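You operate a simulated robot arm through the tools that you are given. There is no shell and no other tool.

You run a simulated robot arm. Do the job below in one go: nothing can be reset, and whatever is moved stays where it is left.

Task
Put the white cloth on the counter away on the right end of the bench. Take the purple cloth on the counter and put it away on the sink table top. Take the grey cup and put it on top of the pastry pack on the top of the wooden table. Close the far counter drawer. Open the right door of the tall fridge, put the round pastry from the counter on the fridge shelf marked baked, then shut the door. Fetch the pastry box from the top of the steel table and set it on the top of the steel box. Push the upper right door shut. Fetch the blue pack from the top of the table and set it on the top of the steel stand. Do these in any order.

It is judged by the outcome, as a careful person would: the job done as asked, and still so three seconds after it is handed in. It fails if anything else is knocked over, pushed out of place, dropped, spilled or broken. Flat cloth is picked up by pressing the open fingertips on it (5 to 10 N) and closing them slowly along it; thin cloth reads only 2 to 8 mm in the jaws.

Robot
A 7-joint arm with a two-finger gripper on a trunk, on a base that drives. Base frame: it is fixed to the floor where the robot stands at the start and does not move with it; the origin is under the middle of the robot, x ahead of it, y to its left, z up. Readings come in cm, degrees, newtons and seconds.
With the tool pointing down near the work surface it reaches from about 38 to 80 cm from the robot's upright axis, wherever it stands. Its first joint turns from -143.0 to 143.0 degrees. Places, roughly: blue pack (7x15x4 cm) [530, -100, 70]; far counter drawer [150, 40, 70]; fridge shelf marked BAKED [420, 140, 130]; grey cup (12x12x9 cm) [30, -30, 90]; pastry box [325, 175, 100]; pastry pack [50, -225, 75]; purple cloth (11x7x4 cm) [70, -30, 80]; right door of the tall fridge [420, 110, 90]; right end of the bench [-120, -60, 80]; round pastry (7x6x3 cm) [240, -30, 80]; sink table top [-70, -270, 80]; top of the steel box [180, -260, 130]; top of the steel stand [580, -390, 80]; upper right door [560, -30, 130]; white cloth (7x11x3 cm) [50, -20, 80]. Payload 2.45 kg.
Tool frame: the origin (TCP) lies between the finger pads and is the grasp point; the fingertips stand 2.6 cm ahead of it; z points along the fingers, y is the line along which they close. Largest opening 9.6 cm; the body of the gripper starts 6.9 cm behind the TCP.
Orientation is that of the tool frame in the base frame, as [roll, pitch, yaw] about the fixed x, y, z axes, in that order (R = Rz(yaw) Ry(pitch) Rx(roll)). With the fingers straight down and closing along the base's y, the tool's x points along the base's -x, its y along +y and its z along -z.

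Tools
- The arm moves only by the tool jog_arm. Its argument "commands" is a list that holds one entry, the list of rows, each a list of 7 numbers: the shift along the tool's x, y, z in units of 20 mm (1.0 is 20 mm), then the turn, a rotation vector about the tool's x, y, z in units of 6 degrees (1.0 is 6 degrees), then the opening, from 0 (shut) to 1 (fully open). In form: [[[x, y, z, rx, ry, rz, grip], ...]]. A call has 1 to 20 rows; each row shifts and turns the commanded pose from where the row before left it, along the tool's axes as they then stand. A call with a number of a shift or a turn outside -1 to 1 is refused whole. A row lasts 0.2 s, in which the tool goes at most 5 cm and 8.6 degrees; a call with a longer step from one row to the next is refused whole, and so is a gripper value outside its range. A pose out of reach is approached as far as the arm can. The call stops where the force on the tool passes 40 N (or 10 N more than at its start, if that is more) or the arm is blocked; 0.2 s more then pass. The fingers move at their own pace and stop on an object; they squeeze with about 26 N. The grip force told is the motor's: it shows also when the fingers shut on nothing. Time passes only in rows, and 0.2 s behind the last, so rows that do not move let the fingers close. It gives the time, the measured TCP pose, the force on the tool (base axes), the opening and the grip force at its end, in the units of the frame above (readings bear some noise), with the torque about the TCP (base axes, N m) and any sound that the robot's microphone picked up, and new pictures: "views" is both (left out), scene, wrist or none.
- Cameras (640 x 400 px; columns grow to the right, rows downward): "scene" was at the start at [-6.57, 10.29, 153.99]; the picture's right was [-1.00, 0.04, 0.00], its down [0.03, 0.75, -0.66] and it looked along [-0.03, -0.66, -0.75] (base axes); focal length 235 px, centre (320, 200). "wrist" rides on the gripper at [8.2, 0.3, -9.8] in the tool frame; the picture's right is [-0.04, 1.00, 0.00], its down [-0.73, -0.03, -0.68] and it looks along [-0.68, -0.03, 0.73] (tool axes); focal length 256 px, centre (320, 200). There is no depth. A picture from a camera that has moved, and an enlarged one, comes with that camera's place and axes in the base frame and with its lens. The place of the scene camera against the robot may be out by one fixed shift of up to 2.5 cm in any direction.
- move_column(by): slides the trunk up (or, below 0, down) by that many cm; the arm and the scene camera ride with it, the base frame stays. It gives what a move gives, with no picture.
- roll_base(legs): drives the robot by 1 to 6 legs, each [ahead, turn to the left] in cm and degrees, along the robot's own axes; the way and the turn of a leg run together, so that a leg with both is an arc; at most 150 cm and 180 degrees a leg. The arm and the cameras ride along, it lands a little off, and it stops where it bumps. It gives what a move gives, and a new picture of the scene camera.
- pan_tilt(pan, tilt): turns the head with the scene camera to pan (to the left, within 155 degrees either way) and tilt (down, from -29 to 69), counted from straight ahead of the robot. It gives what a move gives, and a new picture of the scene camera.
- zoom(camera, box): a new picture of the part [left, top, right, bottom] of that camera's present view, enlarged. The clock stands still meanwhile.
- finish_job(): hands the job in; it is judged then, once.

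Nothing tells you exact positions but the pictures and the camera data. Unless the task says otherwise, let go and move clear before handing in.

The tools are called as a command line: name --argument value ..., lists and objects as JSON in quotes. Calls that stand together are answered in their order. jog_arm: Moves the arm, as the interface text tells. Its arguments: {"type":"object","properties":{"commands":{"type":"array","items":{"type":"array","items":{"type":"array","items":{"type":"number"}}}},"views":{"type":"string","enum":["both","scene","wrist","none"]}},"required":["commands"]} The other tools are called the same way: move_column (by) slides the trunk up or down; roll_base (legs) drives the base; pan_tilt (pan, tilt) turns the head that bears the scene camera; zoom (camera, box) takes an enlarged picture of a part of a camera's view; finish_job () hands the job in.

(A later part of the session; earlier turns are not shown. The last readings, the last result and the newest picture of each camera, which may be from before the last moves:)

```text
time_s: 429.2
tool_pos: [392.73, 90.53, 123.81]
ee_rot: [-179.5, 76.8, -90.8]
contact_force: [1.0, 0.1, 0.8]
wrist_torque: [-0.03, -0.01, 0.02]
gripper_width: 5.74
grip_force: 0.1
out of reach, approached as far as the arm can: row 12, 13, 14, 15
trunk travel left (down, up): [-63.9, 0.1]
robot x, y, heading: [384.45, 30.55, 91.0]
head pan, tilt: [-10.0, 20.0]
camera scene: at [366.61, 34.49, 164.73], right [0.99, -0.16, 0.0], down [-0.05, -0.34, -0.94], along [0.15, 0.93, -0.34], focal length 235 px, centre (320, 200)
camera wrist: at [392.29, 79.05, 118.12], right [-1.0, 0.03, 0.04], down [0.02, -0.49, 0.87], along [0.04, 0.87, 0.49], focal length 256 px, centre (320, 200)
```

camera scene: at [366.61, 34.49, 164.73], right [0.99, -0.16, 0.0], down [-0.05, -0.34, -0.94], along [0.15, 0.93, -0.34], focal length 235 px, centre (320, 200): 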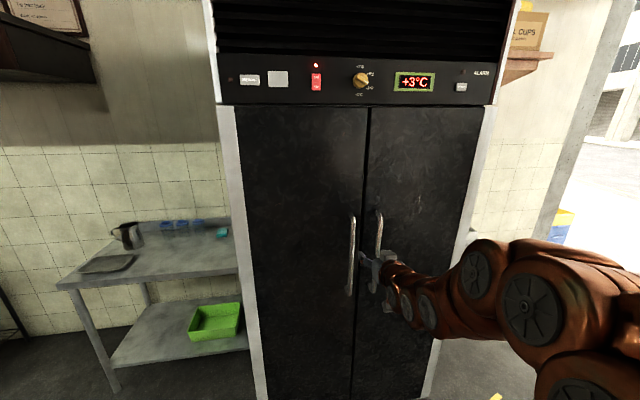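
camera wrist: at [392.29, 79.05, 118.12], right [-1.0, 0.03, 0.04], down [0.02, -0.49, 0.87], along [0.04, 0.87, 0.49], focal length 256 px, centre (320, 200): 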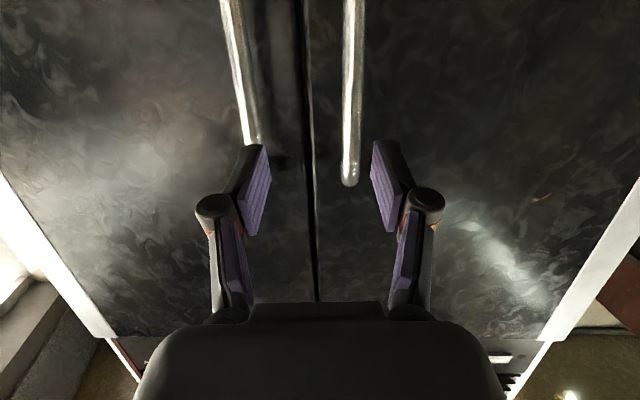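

jog_arm --commands '[[[0.32, -0.73, 0.7, 0, 0, 0, 0.6], [0.32, -0.73, 0.7, 0, 0, 0, 0.6], [0.32, -0.73, 0.7, 0, 0, 0, 0.6], [0.32, -0.73, 0.7, 0, 0, 0, 0.6], [0.32, -0.73, 0.7, 0, 0, 0, 0.6], [0.32, -0.73, 0.7, 0, 0, 0, 0.6], [0, 0, 0, 0, 0, 0, 0.6]]]' --views "both"

zoom --camera "scene" --box '[320, 190, 480, 290]'

```text
time_s: 430.9
tool_pos: [401.68, 97.81, 118.13]
ee_rot: [-179.4, 76.8, -90.7]
contact_force: [-0.6, 1.0, -0.9]
wrist_torque: [0.0, -0.01, 0.0]
gripper_width: 5.77
grip_force: 0.1
trunk travel left (down, up): [-63.9, 0.1]
robot x, y, heading: [384.1, 30.99, 90.9]
head pan, tilt: [-10.0, 20.0]
camera scene: at [366.6, 34.51, 164.73], right [0.99, -0.16, 0.0], down [-0.05, -0.34, -0.94], along [0.15, 0.93, -0.34], focal length 235 px, centre (320, 200)
camera wrist: at [401.19, 86.33, 112.59], right [-1.0, 0.03, 0.04], down [0.02, -0.49, 0.87], along [0.04, 0.87, 0.49], focal length 256 px, centre (320, 200)
```

scene: 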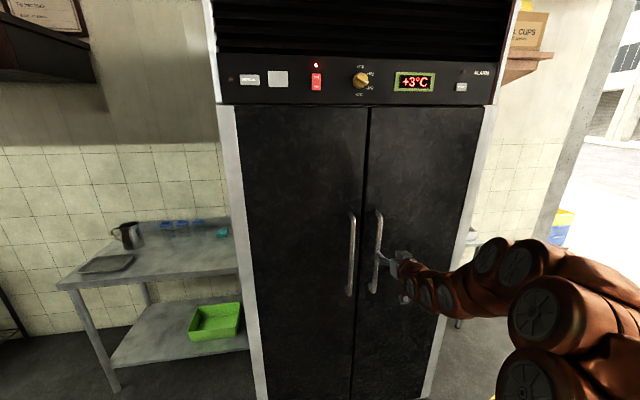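
wrist: 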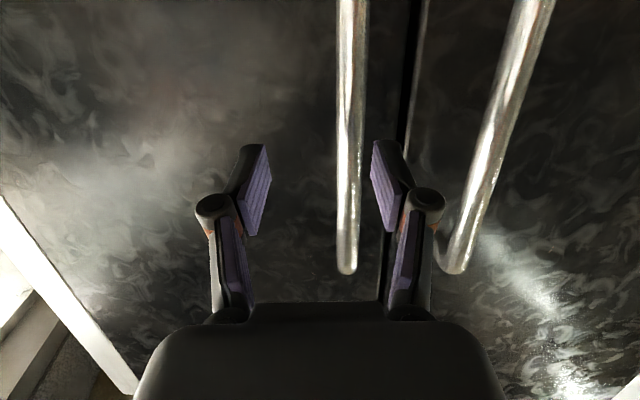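

```text
4.00 times, centred on (400, 240) of scene
camera zoom: at [366.6, 34.51, 164.73], right [0.99, -0.16, 0.0], down [-0.05, -0.34, -0.94], along [0.15, 0.93, -0.34], focal length 939 px, centre (0, 40)
```

zoom: 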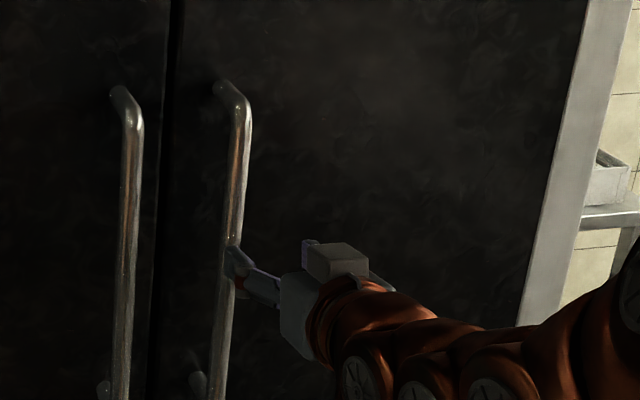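

jog_arm --commands '[[[0, 0.5, 0, 0, 0, 0, 0.6], [0, 0.55, 0, 0, 0, 0, 0.6], [-0.185, 0, 0.75, 0, 0, 0, 0.6], [-0.185, 0, 0.75, 0, 0, 0, 0.6], [-0.185, 0, 0.75, 0, 0, 0, 0.6], [0, 0, 0, 0, 0, 0, 0.6]]]' --views "both"

zoom --camera "scene" --box '[320, 190, 480, 290]'

```text
time_s: 432.2
tool_pos: [399.65, 102.32, 118.08]
ee_rot: [-179.5, 76.8, -90.8]
contact_force: [0.0, 0.0, 0.0]
wrist_torque: [0.03, 0.01, -0.01]
gripper_width: 5.76
grip_force: 0.1
trunk travel left (down, up): [-63.9, 0.1]
robot x, y, heading: [384.51, 30.51, 91.1]
head pan, tilt: [-10.0, 20.0]
camera scene: at [366.59, 34.52, 164.73], right [0.99, -0.16, 0.0], down [-0.05, -0.34, -0.94], along [0.15, 0.93, -0.34], focal length 235 px, centre (320, 200)
camera wrist: at [399.16, 90.89, 112.56], right [-1.0, 0.03, 0.04], down [0.02, -0.49, 0.87], along [0.05, 0.87, 0.49], focal length 256 px, centre (320, 200)
```

scene: 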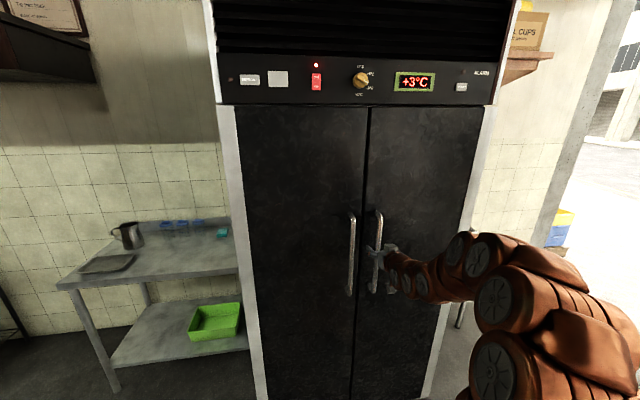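
wrist: 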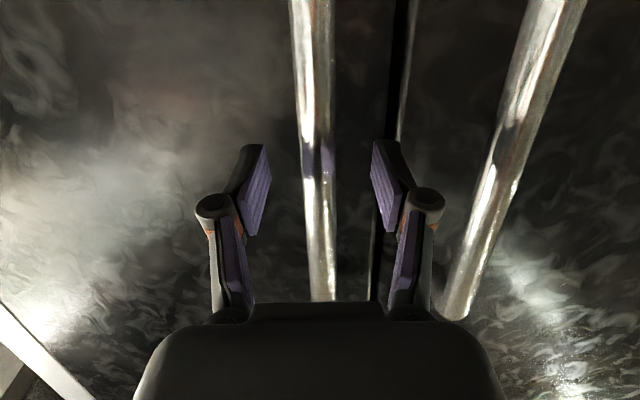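

```text
4.00 times, centred on (400, 240) of scene
camera zoom: at [366.59, 34.52, 164.73], right [0.99, -0.16, 0.0], down [-0.05, -0.34, -0.94], along [0.15, 0.93, -0.34], focal length 939 px, centre (0, 40)
```

zoom: 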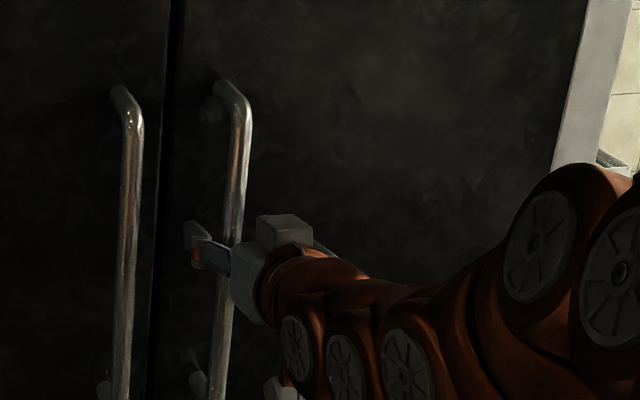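

jog_arm --commands '[[[-0.13, 0, 0.55, 0, 0, 0, 0.6], [-0.13, 0, 0.55, 0, 0, 0, 0.6], [0, 0, 0, 0, 0, 0, 0.4], [0, 0, 0, 0, 0, 0, 0.2], [0, 0, 0, 0, 0, 0, 0], [0, 0, 0, 0, 0, 0, 0], [0, 0, 0, 0, 0, 0, 0]]]' --views "both"

```text
time_s: 433.9
tool_pos: [399.78, 104.54, 118.17]
ee_rot: [-179.6, 76.8, -90.9]
contact_force: [3.5, 1.9, 0.4]
wrist_torque: [-0.07, 0.12, 0.03]
gripper_width: 1.71
grip_force: 43.0
trunk travel left (down, up): [-63.9, 0.1]
robot x, y, heading: [384.3, 30.57, 90.9]
head pan, tilt: [-10.0, 20.0]
camera scene: at [366.64, 34.52, 164.74], right [0.99, -0.16, 0.0], down [-0.05, -0.34, -0.94], along [0.15, 0.93, -0.34], focal length 235 px, centre (320, 200)
camera wrist: at [399.27, 93.09, 112.57], right [-1.0, 0.03, 0.04], down [0.02, -0.49, 0.87], along [0.05, 0.87, 0.49], focal length 256 px, centre (320, 200)
```

scene: 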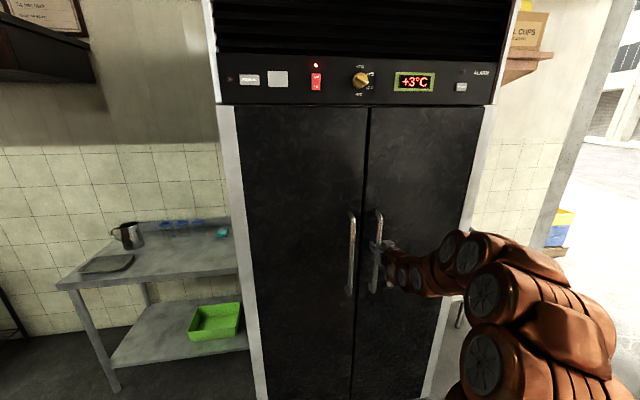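
wrist: 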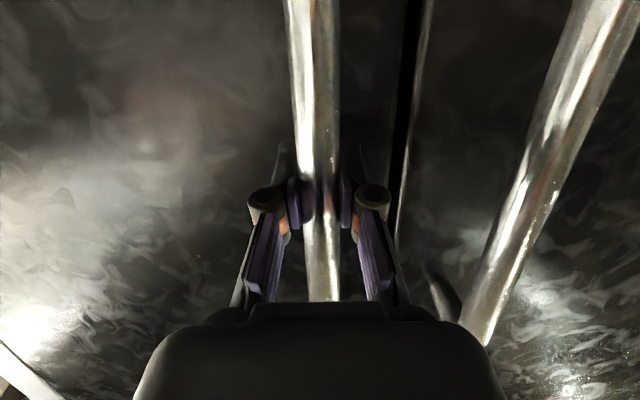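

jog_arm --commands '[[[0.165, -0.1875, -0.706, -0.399, 0, -0.0935, 0], [0.165, -0.1875, -0.706, -0.399, 0, -0.0935, 0], [0, 0, 0, 0, 0, 0, 0]]]' --views "both"

```text
time_s: 434.6
tool_pos: [400.31, 101.57, 118.18]
ee_rot: [-179.4, 76.8, -85.5]
contact_force: [-3.7, -0.1, 10.0]
wrist_torque: [0.52, 0.34, 0.05]
gripper_width: 1.72
grip_force: 42.6
trunk travel left (down, up): [-63.9, 0.1]
robot x, y, heading: [384.49, 30.86, 91.2]
head pan, tilt: [-10.0, 20.0]
camera scene: at [366.53, 34.43, 164.73], right [0.99, -0.16, 0.0], down [-0.05, -0.34, -0.94], along [0.15, 0.93, -0.34], focal length 235 px, centre (320, 200)
camera wrist: at [400.86, 90.09, 112.56], right [-1.0, -0.06, 0.04], down [0.06, -0.49, 0.87], along [-0.03, 0.87, 0.49], focal length 256 px, centre (320, 200)
```

scene: 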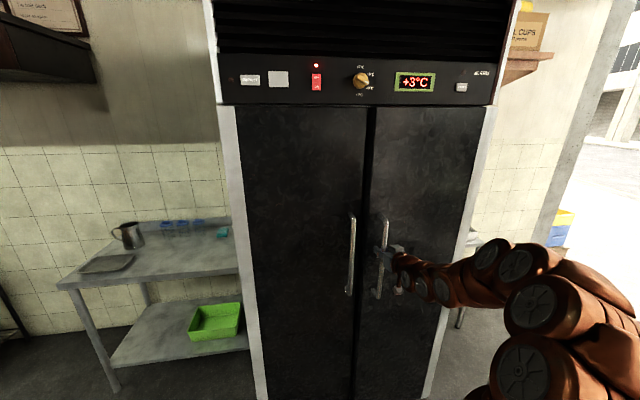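
wrist: 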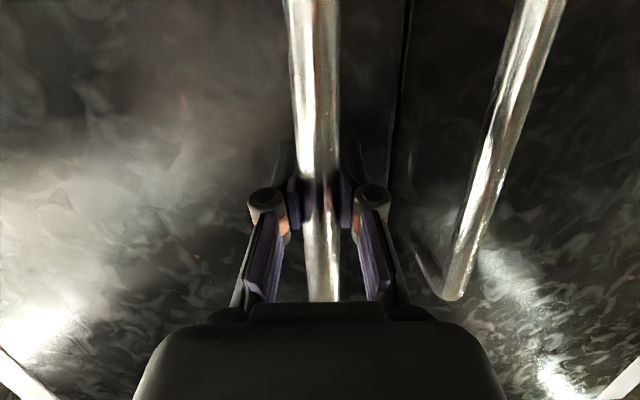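

jog_arm --commands '[[[0.165, -0.1875, -0.706, -0.399, 0, -0.0935, 0], [0.165, -0.1875, -0.706, -0.399, 0, -0.0935, 0], [0.165, -0.1875, -0.706, -0.399, 0, -0.0935, 0], [0.165, -0.1875, -0.706, -0.399, 0, -0.0935, 0], [0.165, -0.1875, -0.706, -0.399, 0, -0.0935, 0], [0.165, -0.1875, -0.706, -0.399, 0, -0.0935, 0], [0.165, -0.1875, -0.706, -0.399, 0, -0.0935, 0], [0, 0, 0, 0, 0, 0, 0]]]' --views "both"

```text
time_s: 435.5
tool_pos: [401.54, 97.31, 118.37]
ee_rot: [-179.9, 76.8, -78.0]
contact_force: [-10.1, -2.8, 7.7]
wrist_torque: [0.73, 0.25, -0.34]
gripper_width: 1.7
grip_force: 43.0
trunk travel left (down, up): [-63.9, 0.1]
robot x, y, heading: [384.74, 30.41, 91.1]
head pan, tilt: [-10.0, 20.0]
stopped in row 4: the force on the tool passed its limit at 44 N (the readings are from after the stop); the commanded pose is now the measured one
camera scene: at [366.42, 34.37, 164.72], right [0.99, -0.15, 0.0], down [-0.05, -0.34, -0.94], along [0.14, 0.93, -0.34], focal length 235 px, centre (320, 200)
camera wrist: at [403.68, 86.01, 112.56], right [-0.98, -0.2, 0.04], down [0.13, -0.48, 0.87], along [-0.15, 0.86, 0.49], focal length 256 px, centre (320, 200)
```

scene: 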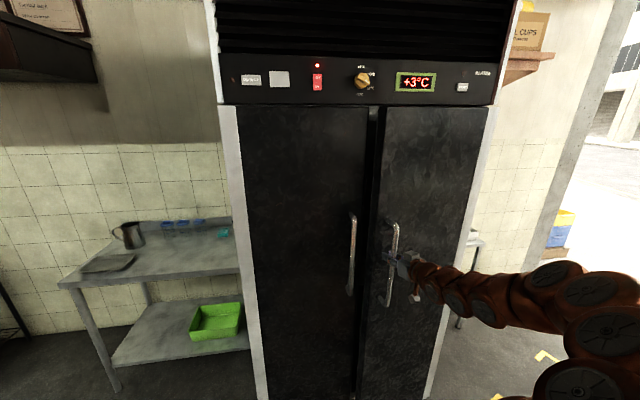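
wrist: 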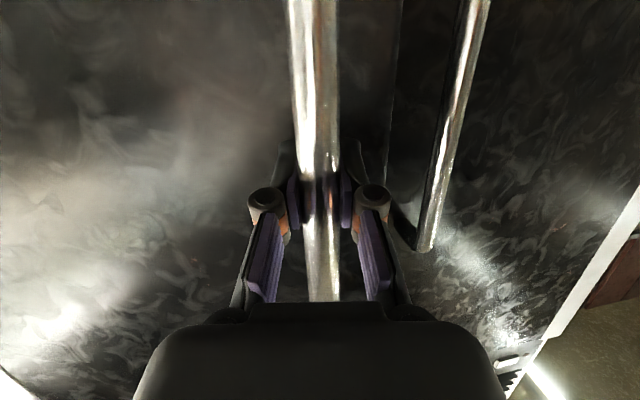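

jog_arm --commands '[[[0, 0, 0, 0, 0, 0, 0], [0.09, -0.065, -0.386, -0.2127, 0, -0.05, 0], [0.09, -0.065, -0.386, -0.2127, 0, -0.05, 0], [0.09, -0.065, -0.386, -0.2127, 0, -0.05, 0], [0.09, -0.065, -0.386, -0.2127, 0, -0.05, 0], [0.09, -0.065, -0.386, -0.2127, 0, -0.05, 0], [0.09, -0.065, -0.386, -0.2127, 0, -0.05, 0], [0.09, -0.065, -0.386, -0.2127, 0, -0.05, 0], [0.09, -0.065, -0.386, -0.2127, 0, -0.05, 0], [0, 0, 0, 0, 0, 0, 0]]]' --views "scene"

```text
time_s: 437.4
tool_pos: [403.9, 91.76, 118.14]
ee_rot: [-179.9, 76.6, -68.2]
contact_force: [-11.9, -7.5, 6.2]
wrist_torque: [0.3, 0.22, -0.18]
gripper_width: 1.72
grip_force: 42.5
trunk travel left (down, up): [-63.9, 0.1]
robot x, y, heading: [384.43, 30.45, 91.1]
head pan, tilt: [-10.0, 20.0]
stopped in row 9: the force on the tool passed its limit at 42 N (the readings are from after the stop); the commanded pose is now the measured one
camera scene: at [366.39, 34.33, 164.73], right [0.99, -0.15, 0.0], down [-0.05, -0.34, -0.94], along [0.14, 0.93, -0.34], focal length 235 px, centre (320, 200)
```

scene: 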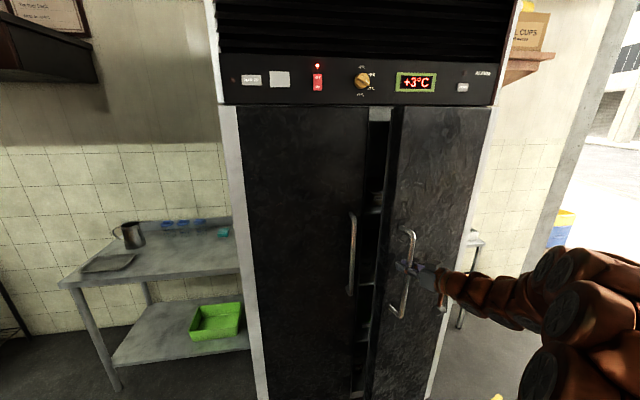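

jog_arm --commands '[[[0, 0, 0, 0, 0, 0, 0], [0.05, -0.02, -0.2, -0.09, 0, -0.02, 0], [0.09, -0.042, -0.388, -0.18, 0, -0.042, 0], [0.09, -0.042, -0.388, -0.18, 0, -0.042, 0], [0.09, -0.042, -0.388, -0.18, 0, -0.042, 0], [0.09, -0.042, -0.388, -0.18, 0, -0.042, 0], [0.09, -0.042, -0.388, -0.18, 0, -0.042, 0], [0.09, -0.042, -0.388, -0.18, 0, -0.042, 0], [0.09, -0.042, -0.388, -0.18, 0, -0.042, 0], [0.05, -0.02, -0.2, -0.09, 0, -0.02, 0], [0, 0, 0, 0, 0, 0, 0]]]' --views "scene"

```text
time_s: 439.8
tool_pos: [407.63, 86.29, 118.2]
ee_rot: [180.0, 76.8, -59.7]
contact_force: [-8.6, -6.5, 3.6]
wrist_torque: [0.07, 0.04, -0.12]
gripper_width: 1.73
grip_force: 42.5
trunk travel left (down, up): [-63.9, 0.1]
robot x, y, heading: [384.56, 30.83, 91.5]
head pan, tilt: [-10.0, 20.0]
camera scene: at [366.44, 34.37, 164.73], right [0.99, -0.15, 0.0], down [-0.05, -0.34, -0.94], along [0.14, 0.93, -0.34], focal length 235 px, centre (320, 200)
```

scene: 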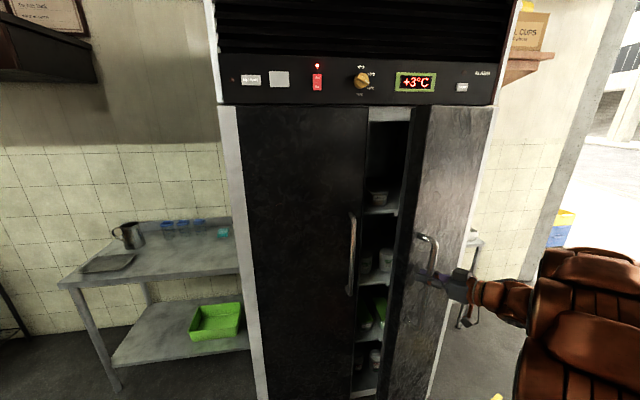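

jog_arm --commands '[[[0.05, -0.02, -0.2, -0.09, 0, -0.02, 0], [0.09, -0.042, -0.388, -0.18, 0, -0.042, 0], [0.09, -0.042, -0.388, -0.18, 0, -0.042, 0], [0.09, -0.042, -0.388, -0.18, 0, -0.042, 0], [0.09, -0.042, -0.388, -0.18, 0, -0.042, 0], [0.09, -0.042, -0.388, -0.18, 0, -0.042, 0], [0.09, -0.042, -0.388, -0.18, 0, -0.042, 0], [0.09, -0.042, -0.388, -0.18, 0, -0.042, 0], [0.09, -0.042, -0.388, -0.18, 0, -0.042, 0], [0.09, -0.042, -0.388, -0.18, 0, -0.042, 0], [0.09, -0.042, -0.388, -0.18, 0, -0.042, 0], [0.05, -0.02, -0.2, -0.09, 0, -0.02, 0], [0, 0, 0, 0, 0, 0, 0]]]' --views "scene"

```text
time_s: 442.6
tool_pos: [413.68, 79.98, 118.17]
ee_rot: [179.3, 76.8, -48.2]
contact_force: [21.4, 28.1, 16.6]
wrist_torque: [-0.14, -0.45, 0.3]
gripper_width: 1.72
grip_force: 42.8
trunk travel left (down, up): [-63.9, 0.1]
robot x, y, heading: [384.34, 31.06, 91.1]
head pan, tilt: [-10.0, 20.0]
camera scene: at [366.72, 34.65, 164.75], right [0.99, -0.15, 0.0], down [-0.05, -0.34, -0.94], along [0.14, 0.93, -0.34], focal length 235 px, centre (320, 200)
```

scene: 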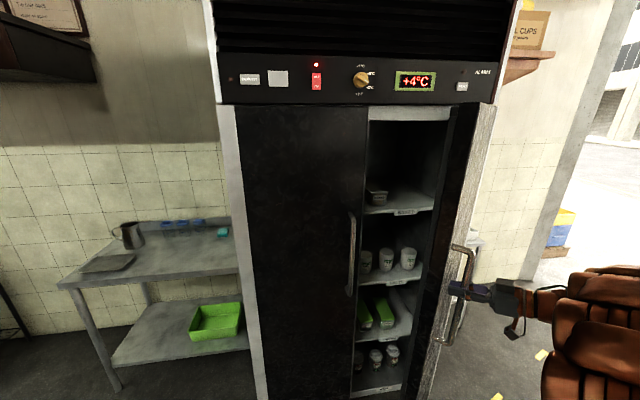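

jog_arm --commands '[[[0, -0.25, 0.04, 0, 0, 0, 0], [0.05, -0.035, -0.2, -0.098, 0, -0.023, 0], [0.09, -0.07, -0.385, -0.196, 0, -0.046, 0], [0.09, -0.07, -0.385, -0.196, 0, -0.046, 0], [0.09, -0.07, -0.385, -0.196, 0, -0.046, 0], [0.09, -0.07, -0.385, -0.196, 0, -0.046, 0], [0.09, -0.07, -0.385, -0.196, 0, -0.046, 0], [0.09, -0.07, -0.385, -0.196, 0, -0.046, 0], [0.09, -0.07, -0.385, -0.196, 0, -0.046, 0], [0.05, -0.035, -0.2, -0.098, 0, -0.023, 0], [0, 0, 0, 0, 0, 0, 0]]]' --views "scene"

```text
time_s: 445.0
tool_pos: [419.0, 76.41, 118.08]
ee_rot: [179.3, 76.6, -38.4]
contact_force: [-20.7, -38.1, -9.2]
wrist_torque: [-0.03, -0.31, -0.39]
gripper_width: 1.69
grip_force: 42.9
trunk travel left (down, up): [-63.9, 0.1]
robot x, y, heading: [384.26, 30.77, 91.0]
head pan, tilt: [-10.0, 20.0]
camera scene: at [366.35, 34.11, 164.7], right [0.99, -0.15, 0.0], down [-0.05, -0.34, -0.94], along [0.14, 0.93, -0.34], focal length 235 px, centre (320, 200)
```

scene: 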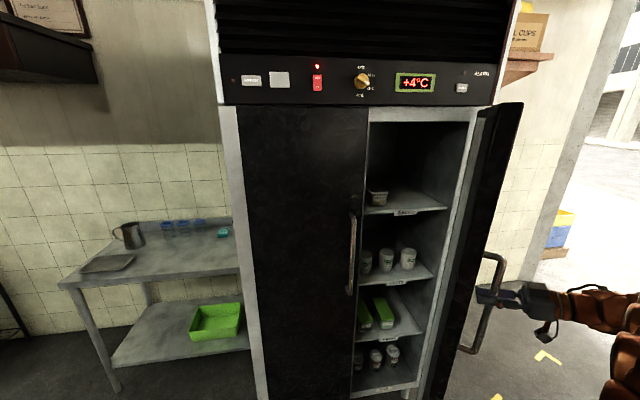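

jog_arm --commands '[[[0, 0.2, 0, 0, 0, 0, 0], [0.05, -0.03, -0.2, -0.095, 0, -0.022, 0], [0.09, -0.061, -0.386, -0.191, 0, -0.0446, 0], [0.09, -0.061, -0.386, -0.191, 0, -0.0446, 0], [0.09, -0.061, -0.386, -0.191, 0, -0.0446, 0], [0.09, -0.061, -0.386, -0.191, 0, -0.0446, 0], [0.09, -0.061, -0.386, -0.191, 0, -0.0446, 0], [0.09, -0.061, -0.386, -0.191, 0, -0.0446, 0], [0.09, -0.061, -0.386, -0.191, 0, -0.0446, 0], [0.05, -0.03, -0.2, -0.095, 0, -0.022, 0], [0, 0, 0, 0, 0, 0, 0]]]' --views "scene"

```text
time_s: 447.4
tool_pos: [420.62, 75.39, 118.08]
ee_rot: [179.5, 76.7, -35.3]
contact_force: [3.9, 5.8, 5.7]
wrist_torque: [0.04, -0.14, 0.06]
gripper_width: 1.7
grip_force: 42.7
out of reach, approached as far as the arm can: row 5, 6, 7, 8, 9, 10
trunk travel left (down, up): [-63.9, 0.1]
robot x, y, heading: [384.86, 30.61, 91.1]
head pan, tilt: [-10.0, 20.0]
camera scene: at [366.56, 34.48, 164.74], right [0.99, -0.15, 0.0], down [-0.05, -0.34, -0.94], along [0.14, 0.93, -0.34], focal length 235 px, centre (320, 200)
```

scene: 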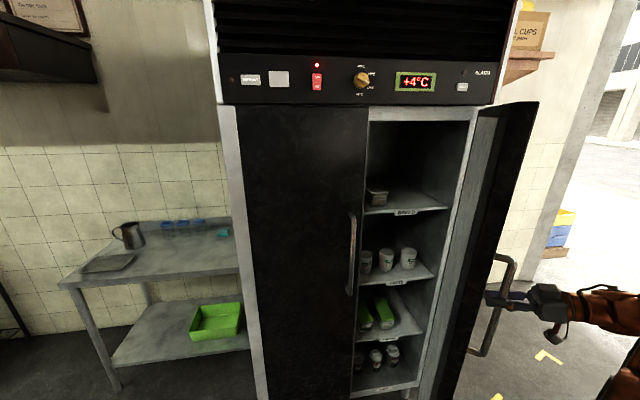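

jog_arm --commands '[[[0, 0, 0, 0, 0, 0, 0.2], [0, 0, 0, 0, 0, 0, 0.5], [0, 0, 0, 0, 0, 0, 0.5], [0.1, 0, -0.45, 0, 0, 0, 0.5], [0.2, 0, -0.9, 0, 0, 0, 0.5], [0.2, 0, -0.9, 0, 0, 0, 0.5], [0.2, 0, -0.9, 0, 0, 0, 0.5], [0, 0, 0, 0, 0, 0, 0.5]]]' --views "both"

```text
time_s: 449.2
tool_pos: [421.26, 74.63, 117.29]
ee_rot: [179.2, 76.7, -35.6]
contact_force: [0.1, -1.0, -0.8]
wrist_torque: [-0.01, -0.01, 0.0]
gripper_width: 4.79
grip_force: 0.1
out of reach, approached as far as the arm can: row 4, 5, 6, 7
trunk travel left (down, up): [-63.9, 0.1]
robot x, y, heading: [384.39, 30.42, 91.1]
head pan, tilt: [-10.0, 20.0]
camera scene: at [366.54, 34.44, 164.73], right [0.99, -0.15, 0.0], down [-0.05, -0.34, -0.94], along [0.14, 0.93, -0.34], focal length 235 px, centre (320, 200)
camera wrist: at [430.56, 67.89, 111.64], right [-0.58, -0.82, 0.04], down [0.42, -0.25, 0.87], along [-0.7, 0.52, 0.49], focal length 256 px, centre (320, 200)
```

scene: 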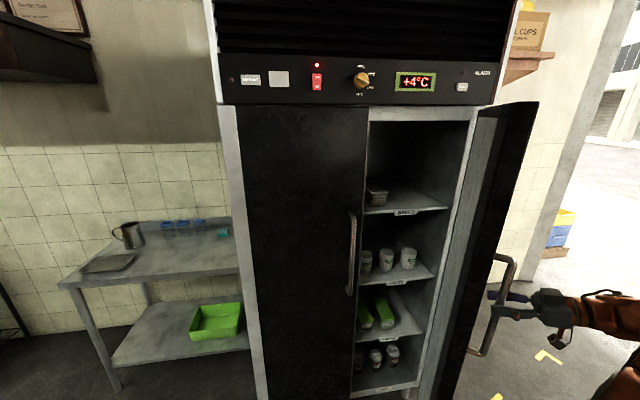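
wrist: 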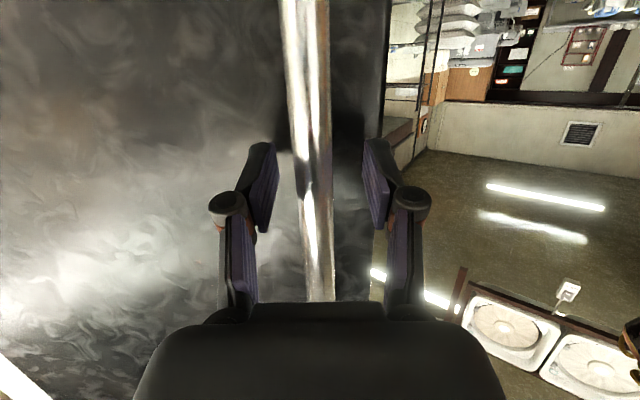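

jog_arm --commands '[[[0, 0, 0, 0, 0, 0, 1], [0, 0, 0, 0, 0, 0, 1], [0, 0, 0, 0.81, 0, 0.19, 1], [0, 0, 0, 0.81, 0, 0.19, 1], [0, 0, 0, 0.81, 0, 0.19, 1], [0, 0, 0, 0.81, 0, 0.19, 1], [0, 0, 0, 0.81, 0, 0.19, 1], [0, 0, 0, 0, 0, 0, 1]]]' --views "wrist"

```text
time_s: 451.0
tool_pos: [421.29, 74.59, 117.28]
ee_rot: [179.8, 76.6, -60.0]
contact_force: [-1.2, -0.2, 0.4]
wrist_torque: [0.02, -0.01, -0.02]
gripper_width: 9.59
grip_force: 0.1
trunk travel left (down, up): [-63.9, 0.1]
robot x, y, heading: [384.17, 30.72, 91.2]
head pan, tilt: [-10.0, 20.0]
camera wrist: at [426.83, 64.54, 111.58], right [-0.87, -0.49, 0.04], down [0.27, -0.41, 0.87], along [-0.41, 0.77, 0.49], focal length 256 px, centre (320, 200)
```

wrist: 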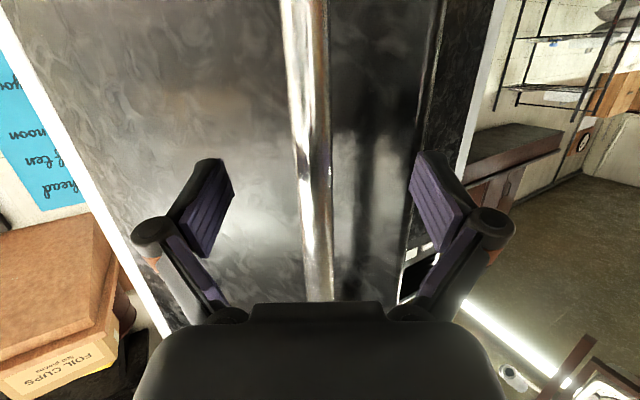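

jog_arm --commands '[[[0.1, 0, -0.5, 0, 0, 0, 1], [0.2, 0, -0.9, 0, 0, 0, 1], [0.2, 0, -0.9, 0, 0, 0, 1], [0.2, 0, -0.9, 0, 0, 0, 1], [0.2, 0, -0.9, 0, 0, 0, 1], [0, 0, 0, 0, 0, 0, 1]]]' --views "both"

```text
time_s: 452.4
tool_pos: [425.51, 67.39, 117.29]
ee_rot: [179.7, 76.6, -60.1]
contact_force: [0.3, 0.2, 1.0]
wrist_torque: [-0.02, 0.0, 0.03]
gripper_width: 9.59
grip_force: 0.1
trunk travel left (down, up): [-63.9, 0.1]
robot x, y, heading: [384.59, 30.63, 91.1]
head pan, tilt: [-10.0, 20.0]
camera scene: at [366.54, 34.44, 164.73], right [0.99, -0.15, 0.0], down [-0.05, -0.34, -0.94], along [0.14, 0.93, -0.34], focal length 235 px, centre (320, 200)
camera wrist: at [431.08, 57.33, 111.69], right [-0.87, -0.5, 0.04], down [0.27, -0.41, 0.87], along [-0.41, 0.77, 0.49], focal length 256 px, centre (320, 200)
```

scene: 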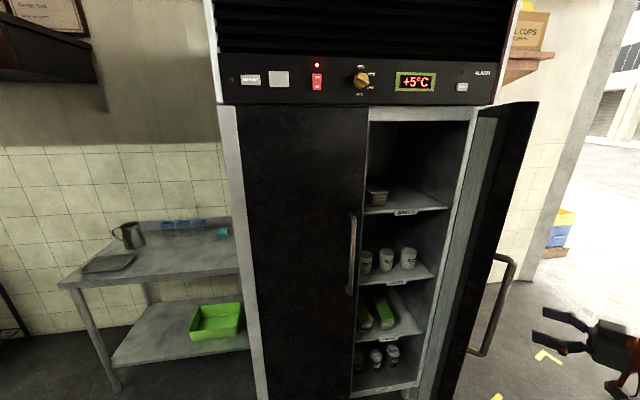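
wrist: 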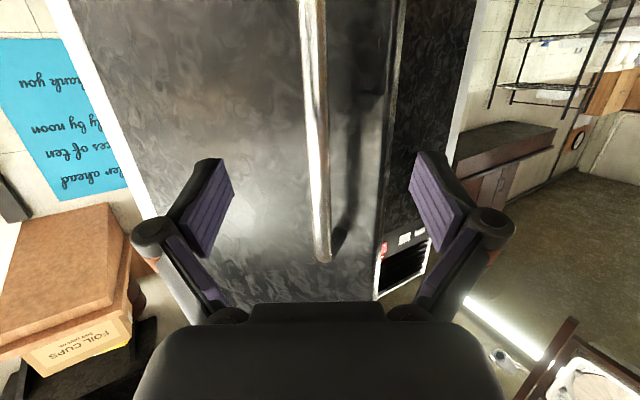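

zoom --camera "scene" --box '[340, 90, 560, 400]'

```text
1.29 times, centred on (450, 245) of scene
camera zoom: at [366.54, 34.44, 164.73], right [0.99, -0.15, 0.0], down [-0.05, -0.34, -0.94], along [0.14, 0.93, -0.34], focal length 303 px, centre (152, 142)
```

zoom: 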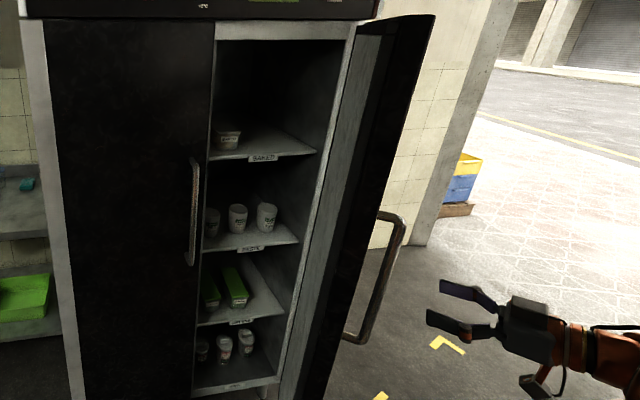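

jog_arm --commands '[[[0, 0, 0, 0.974, 0, 0.228, 0.6], [0, 0, 0, 0.974, 0, 0.228, 0.3], [0, 0, 0, 0.974, 0, 0.228, 0], [0, 0, 0, 0.974, 0, 0.228, 0], [0, 0, 0, 0.974, 0, 0.228, 0], [0.21, 0, -0.91, 0, 0, 0, 0], [0.21, 0, -0.91, 0, 0, 0, 0], [0.21, 0, -0.91, 0, 0, 0, 0], [0.21, 0, -0.91, 0, 0, 0, 0], [0.21, 0, -0.91, 0, 0, 0, 0], [0, 0, 0, 0, 0, 0, 0]]]' --views "scene"

```text
time_s: 454.8
tool_pos: [425.49, 57.98, 117.31]
ee_rot: [-179.9, 76.6, -89.7]
contact_force: [0.2, 0.5, -0.4]
wrist_torque: [0.01, -0.01, 0.03]
gripper_width: 0.0
grip_force: 25.8
trunk travel left (down, up): [-63.9, 0.1]
robot x, y, heading: [384.25, 30.87, 91.1]
head pan, tilt: [-10.0, 20.0]
camera scene: at [366.53, 34.43, 164.73], right [0.99, -0.15, 0.0], down [-0.05, -0.34, -0.94], along [0.14, 0.93, -0.34], focal length 235 px, centre (320, 200)
```

scene: 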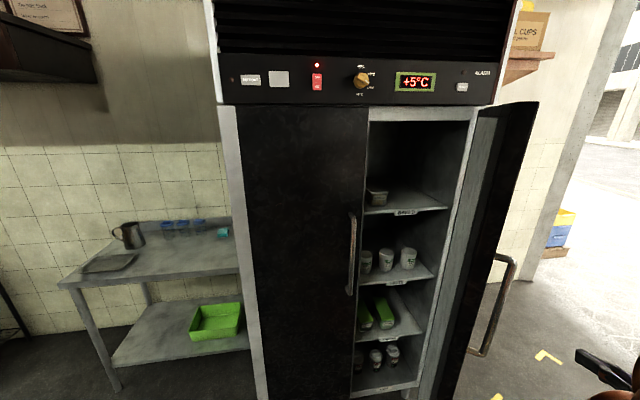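

roll_base --legs '[[-25, 0]]'

jog_arm --commands '[[[-0.21, 0.3, 0.91, 0, 0, 0, 0], [-0.21, 0.3, 0.91, 0, 0, 0, 0], [-0.21, 0.3, 0.91, 0, 0, 0, 0], [-0.21, 0.3, 0.91, 0, 0, 0, 0], [-0.21, 0.3, 0.91, 0, 0, 0, 0], [-0.21, 0.3, 0.91, 0, 0, 0, 0], [-0.21, 0.3, 0.91, 0, 0, 0, 0], [-0.21, 0.3, 0.91, 0, 0, 0, 0], [-0.1, 1, 0.45, 0, 0, 0, 0], [-0.1, 1, 0.45, 0, 0, 0, 0], [-0.1, 1, 0.45, 0, 0, 0, 0], [-0.1, 1, 0.45, 0, 0, 0, 0], [-0.1, 1, 0.45, 0, 0, 0, 0], [0, 1, 0, 0, 0, 0, 0], [0, 1, 0, 0, 0, 0, 0], [0, 1, 0, 0, 0, 0, 0], [0, 1, 0, 0, 0, 0, 0], [0, 1, 0, 0, 0, 0, 0], [0, 0.6, 0, 0, 0, 0, 0], [0, 0, 0, 0, 0, 0, 0]]]' --views "both"

```text
time_s: 456.7
tool_pos: [426.06, 32.59, 117.25]
ee_rot: [-179.9, 76.6, -89.5]
contact_force: [0.2, -0.6, 0.1]
wrist_torque: [-0.03, 0.01, 0.04]
gripper_width: 0.0
grip_force: 26.3
trunk travel left (down, up): [-63.9, 0.1]
robot x, y, heading: [384.94, 5.2, 91.0]
head pan, tilt: [-10.0, 20.0]
camera scene: at [367.2, 8.96, 164.73], right [0.99, -0.15, 0.0], down [-0.05, -0.34, -0.94], along [0.14, 0.93, -0.34], focal length 235 px, centre (320, 200)
```

scene: 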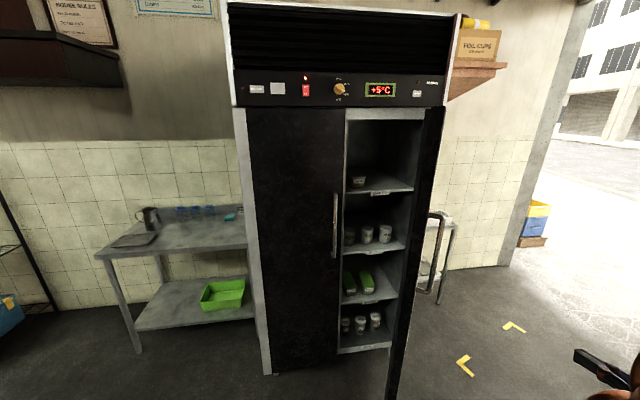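

```text
time_s: 460.9
tool_pos: [409.88, 54.69, 120.13]
ee_rot: [-179.9, 76.6, -89.6]
contact_force: [-0.1, 0.2, -0.4]
wrist_torque: [-0.04, -0.02, 0.0]
gripper_width: 0.02
grip_force: 25.7
out of reach, approached as far as the arm can: row 13, 14, 15, 16, 17, 18, 19
trunk travel left (down, up): [-63.9, 0.1]
robot x, y, heading: [385.3, 4.92, 91.2]
head pan, tilt: [-10.0, 20.0]
camera scene: at [367.19, 8.94, 164.73], right [0.99, -0.15, 0.0], down [-0.05, -0.34, -0.94], along [0.14, 0.93, -0.34], focal length 235 px, centre (320, 200)
camera wrist: at [409.72, 43.2, 114.55], right [-1.0, 0.0, 0.04], down [0.03, -0.49, 0.87], along [0.02, 0.87, 0.49], focal length 256 px, centre (320, 200)
```

scene: 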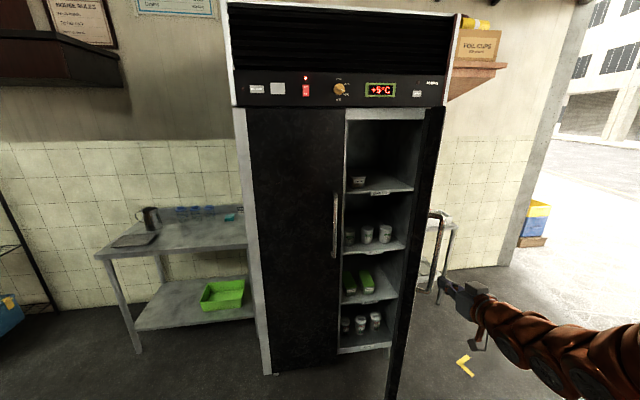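
wrist: 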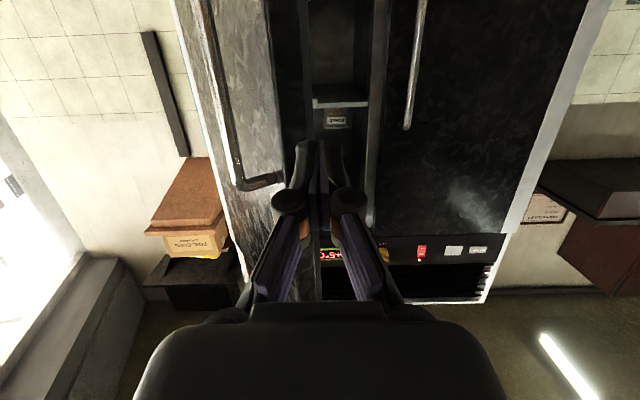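

roll_base --legs '[[0, 16]]'

jog_arm --commands '[[[-0.21, 0, 0.91, 0, 0, 0, 0], [-0.21, 0, 0.91, 0, 0, 0, 0], [-0.21, 0, 0.91, 0, 0, 0, 0], [-0.21, 0, 0.91, 0, 0, 0, 0], [-0.21, 0, 0.91, 0, 0, 0, 0], [-0.21, 0, 0.91, 0, 0, 0, 0], [-0.21, 0, 0.91, 0, 0, 0, 0], [-0.21, 0, 0.91, 0, 0, 0, 0], [-0.21, 0, 0.91, 0, 0, 0, 0], [-0.21, 0, 0.91, 0, 0, 0, 0], [-0.21, 0, 0.91, 0, 0, 0, 0], [-0.21, 0, 0.91, 0, 0, 0, 0], [0, 0, 0, 0, 0, 0, 0]]]' --views "both"

```text
time_s: 462.2
tool_pos: [394.98, 59.45, 120.11]
ee_rot: [180.0, 76.6, -73.3]
contact_force: [-0.9, 0.1, 0.5]
wrist_torque: [0.0, -0.03, 0.0]
gripper_width: 0.01
grip_force: 26.1
trunk travel left (down, up): [-63.9, 0.1]
robot x, y, heading: [385.36, 5.25, 107.5]
head pan, tilt: [-10.0, 20.0]
camera scene: at [366.79, 4.13, 164.73], right [0.99, 0.13, 0.0], down [0.04, -0.34, -0.94], along [-0.12, 0.93, -0.34], focal length 235 px, centre (320, 200)
```

scene: 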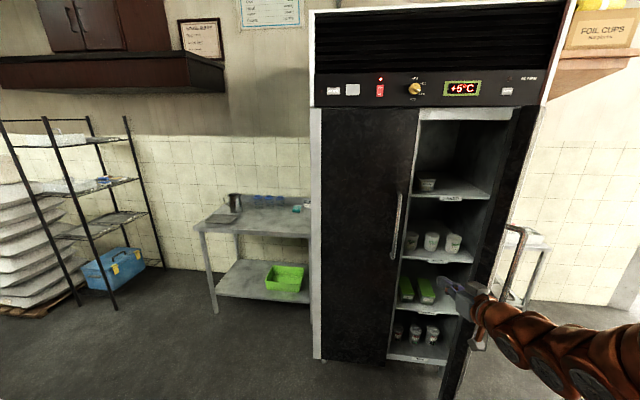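

```text
time_s: 465.0
tool_pos: [388.49, 81.16, 119.94]
ee_rot: [180.0, 76.6, -73.3]
contact_force: [0.2, 0.7, 0.3]
wrist_torque: [-0.01, -0.02, 0.0]
gripper_width: 0.0
grip_force: 26.2
trunk travel left (down, up): [-63.9, 0.1]
robot x, y, heading: [384.84, 5.16, 107.3]
head pan, tilt: [-10.0, 20.0]
camera scene: at [366.78, 4.15, 164.73], right [0.99, 0.13, 0.0], down [0.04, -0.34, -0.94], along [-0.12, 0.93, -0.34], focal length 235 px, centre (320, 200)
camera wrist: at [391.61, 70.09, 114.35], right [-0.96, -0.28, 0.04], down [0.17, -0.46, 0.87], along [-0.22, 0.84, 0.49], focal length 256 px, centre (320, 200)
```

scene: 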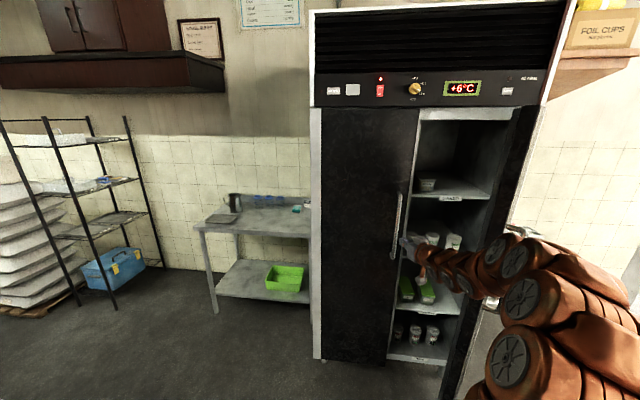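
wrist: 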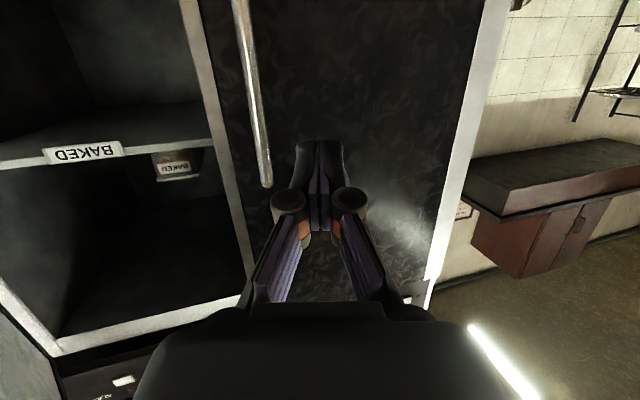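

jog_arm --commands '[[[-0.21, 0, 0.91, 0, 0, 0, 0], [-0.21, 0, 0.91, 0, 0, 0, 0], [-0.21, 0, 0.91, 0, 0, 0, 0], [0, 0, 0, 0, 0, 0, 0]]]' --views "none"

roll_base --legs '[[0, -10], [0, -5], [0, -5], [0, -5]]'

```text
time_s: 466.0
tool_pos: [386.98, 86.67, 119.98]
ee_rot: [-179.9, 76.6, -73.4]
contact_force: [0.1, 0.3, 0.5]
wrist_torque: [0.0, 0.0, 0.02]
gripper_width: 0.0
grip_force: 25.8
trunk travel left (down, up): [-63.9, 0.1]
robot x, y, heading: [385.35, 5.22, 107.4]
head pan, tilt: [-10.0, 20.0]
```

```text
time_s: 468.6
tool_pos: [421.75, 77.82, 119.94]
ee_rot: [-180.0, 76.7, -98.7]
contact_force: [0.3, 0.8, 0.2]
wrist_torque: [-0.02, -0.04, -0.01]
gripper_width: 0.0
grip_force: 25.6
trunk travel left (down, up): [-63.9, 0.1]
robot x, y, heading: [385.46, 4.9, 82.1]
head pan, tilt: [-10.0, 20.0]
camera scene: at [368.0, 11.51, 164.73], right [0.95, -0.31, 0.0], down [-0.1, -0.33, -0.94], along [0.29, 0.89, -0.34], focal length 235 px, centre (320, 200)
```

scene: 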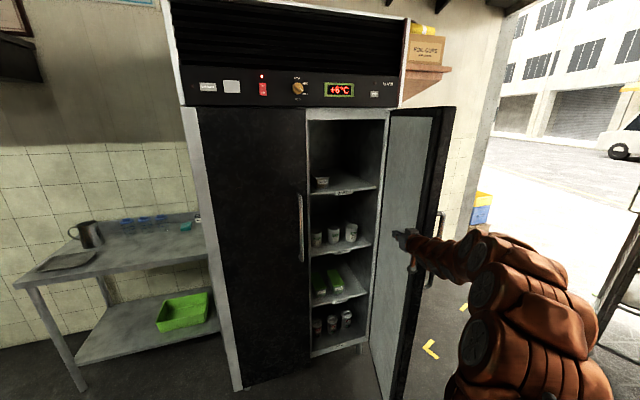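

roll_base --legs '[[0, -5], [0, -5], [0, -4]]'

```text
time_s: 470.5
tool_pos: [438.21, 66.95, 120.02]
ee_rot: [-179.9, 76.6, -112.7]
contact_force: [0.3, 0.0, 0.5]
wrist_torque: [0.0, 0.03, -0.02]
gripper_width: 0.0
grip_force: 25.7
trunk travel left (down, up): [-63.9, 0.1]
robot x, y, heading: [385.24, 5.16, 68.1]
head pan, tilt: [-10.0, 20.0]
camera scene: at [370.01, 15.16, 164.73], right [0.85, -0.53, 0.0], down [-0.18, -0.29, -0.94], along [0.5, 0.8, -0.34], focal length 235 px, centre (320, 200)
```

scene: 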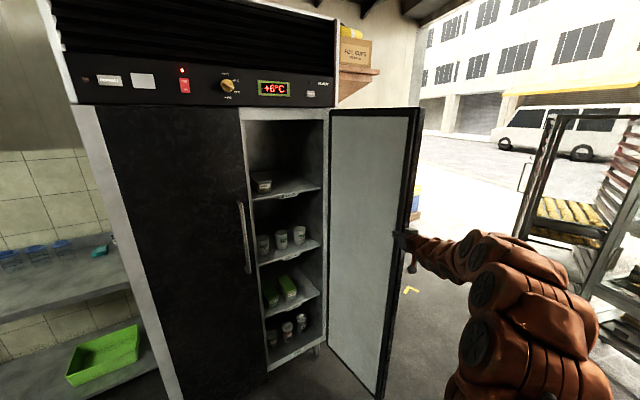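

roll_base --legs '[[0, 14]]'

jog_arm --commands '[[[0.21, 0, -0.91, 0, 0, 0, 0], [0.21, 0, -0.91, 0, 0, 0, 0], [0.21, 0, -0.91, 0, 0, 0, 0], [0.21, 0, -0.91, 0, 0, 0, 0], [0.21, 0, -0.91, 0, 0, 0, 0], [0.21, 0, -0.91, 0, 0, 0, 0], [0.21, 0, -0.91, 0, 0, 0, 0], [0, 0, 0, 0, 1, 0, 0], [0, 0, 0, 0, 1, 0, 0], [0, 0, 0, 0, 1, 0, 0], [0, 0, 0, 0, 1, 0, 0], [0, 0, 0, 0, 1, 0, 0], [0, 0, 0, 0, 1, 0, 0], [0, 0, 0, 0, 0.1, 0, 0.5], [0, 0, 0, 0, 0, 0, 0.8]]]' --views "both"

```text
time_s: 471.7
tool_pos: [421.57, 77.98, 119.88]
ee_rot: [-180.0, 76.7, -98.6]
contact_force: [0.6, 0.0, -0.7]
wrist_torque: [0.04, -0.01, 0.01]
gripper_width: 0.02
grip_force: 26.1
trunk travel left (down, up): [-63.9, 0.1]
robot x, y, heading: [385.22, 4.88, 82.3]
head pan, tilt: [-10.0, 20.0]
camera scene: at [368.0, 11.47, 164.73], right [0.95, -0.3, 0.0], down [-0.1, -0.33, -0.94], along [0.29, 0.9, -0.34], focal length 235 px, centre (320, 200)
```

scene: 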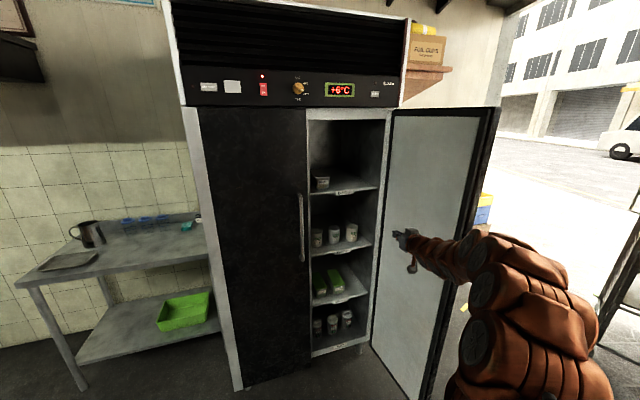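

```text
time_s: 474.9
tool_pos: [419.7, 65.2, 120.01]
ee_rot: [-180.0, 39.9, -98.7]
contact_force: [-0.3, 1.1, 0.5]
wrist_torque: [-0.01, -0.02, 0.02]
gripper_width: 4.98
grip_force: 0.1
trunk travel left (down, up): [-63.9, 0.1]
robot x, y, heading: [385.11, 4.89, 82.4]
head pan, tilt: [-10.0, 20.0]
camera scene: at [367.98, 11.48, 164.73], right [0.95, -0.3, 0.0], down [-0.1, -0.33, -0.94], along [0.29, 0.9, -0.34], focal length 235 px, centre (320, 200)
camera wrist: at [417.47, 52.68, 122.38], right [-0.98, 0.18, 0.03], down [0.05, 0.12, 0.99], along [0.18, 0.98, -0.13], focal length 256 px, centre (320, 200)
```

scene: 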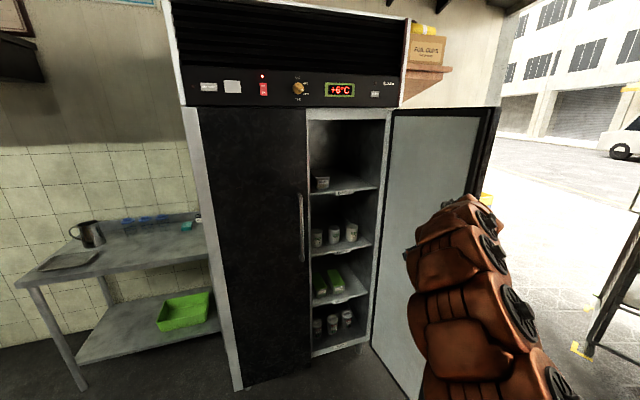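
wrist: 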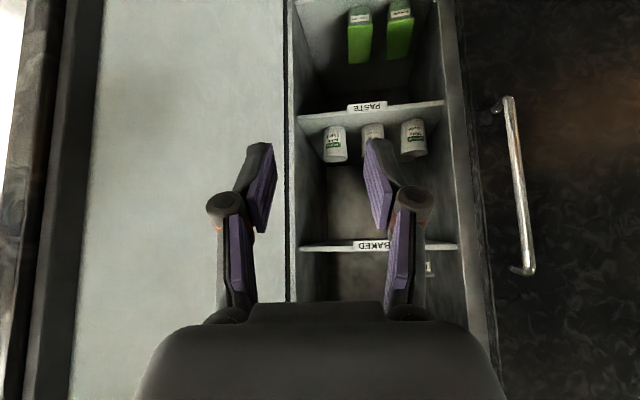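

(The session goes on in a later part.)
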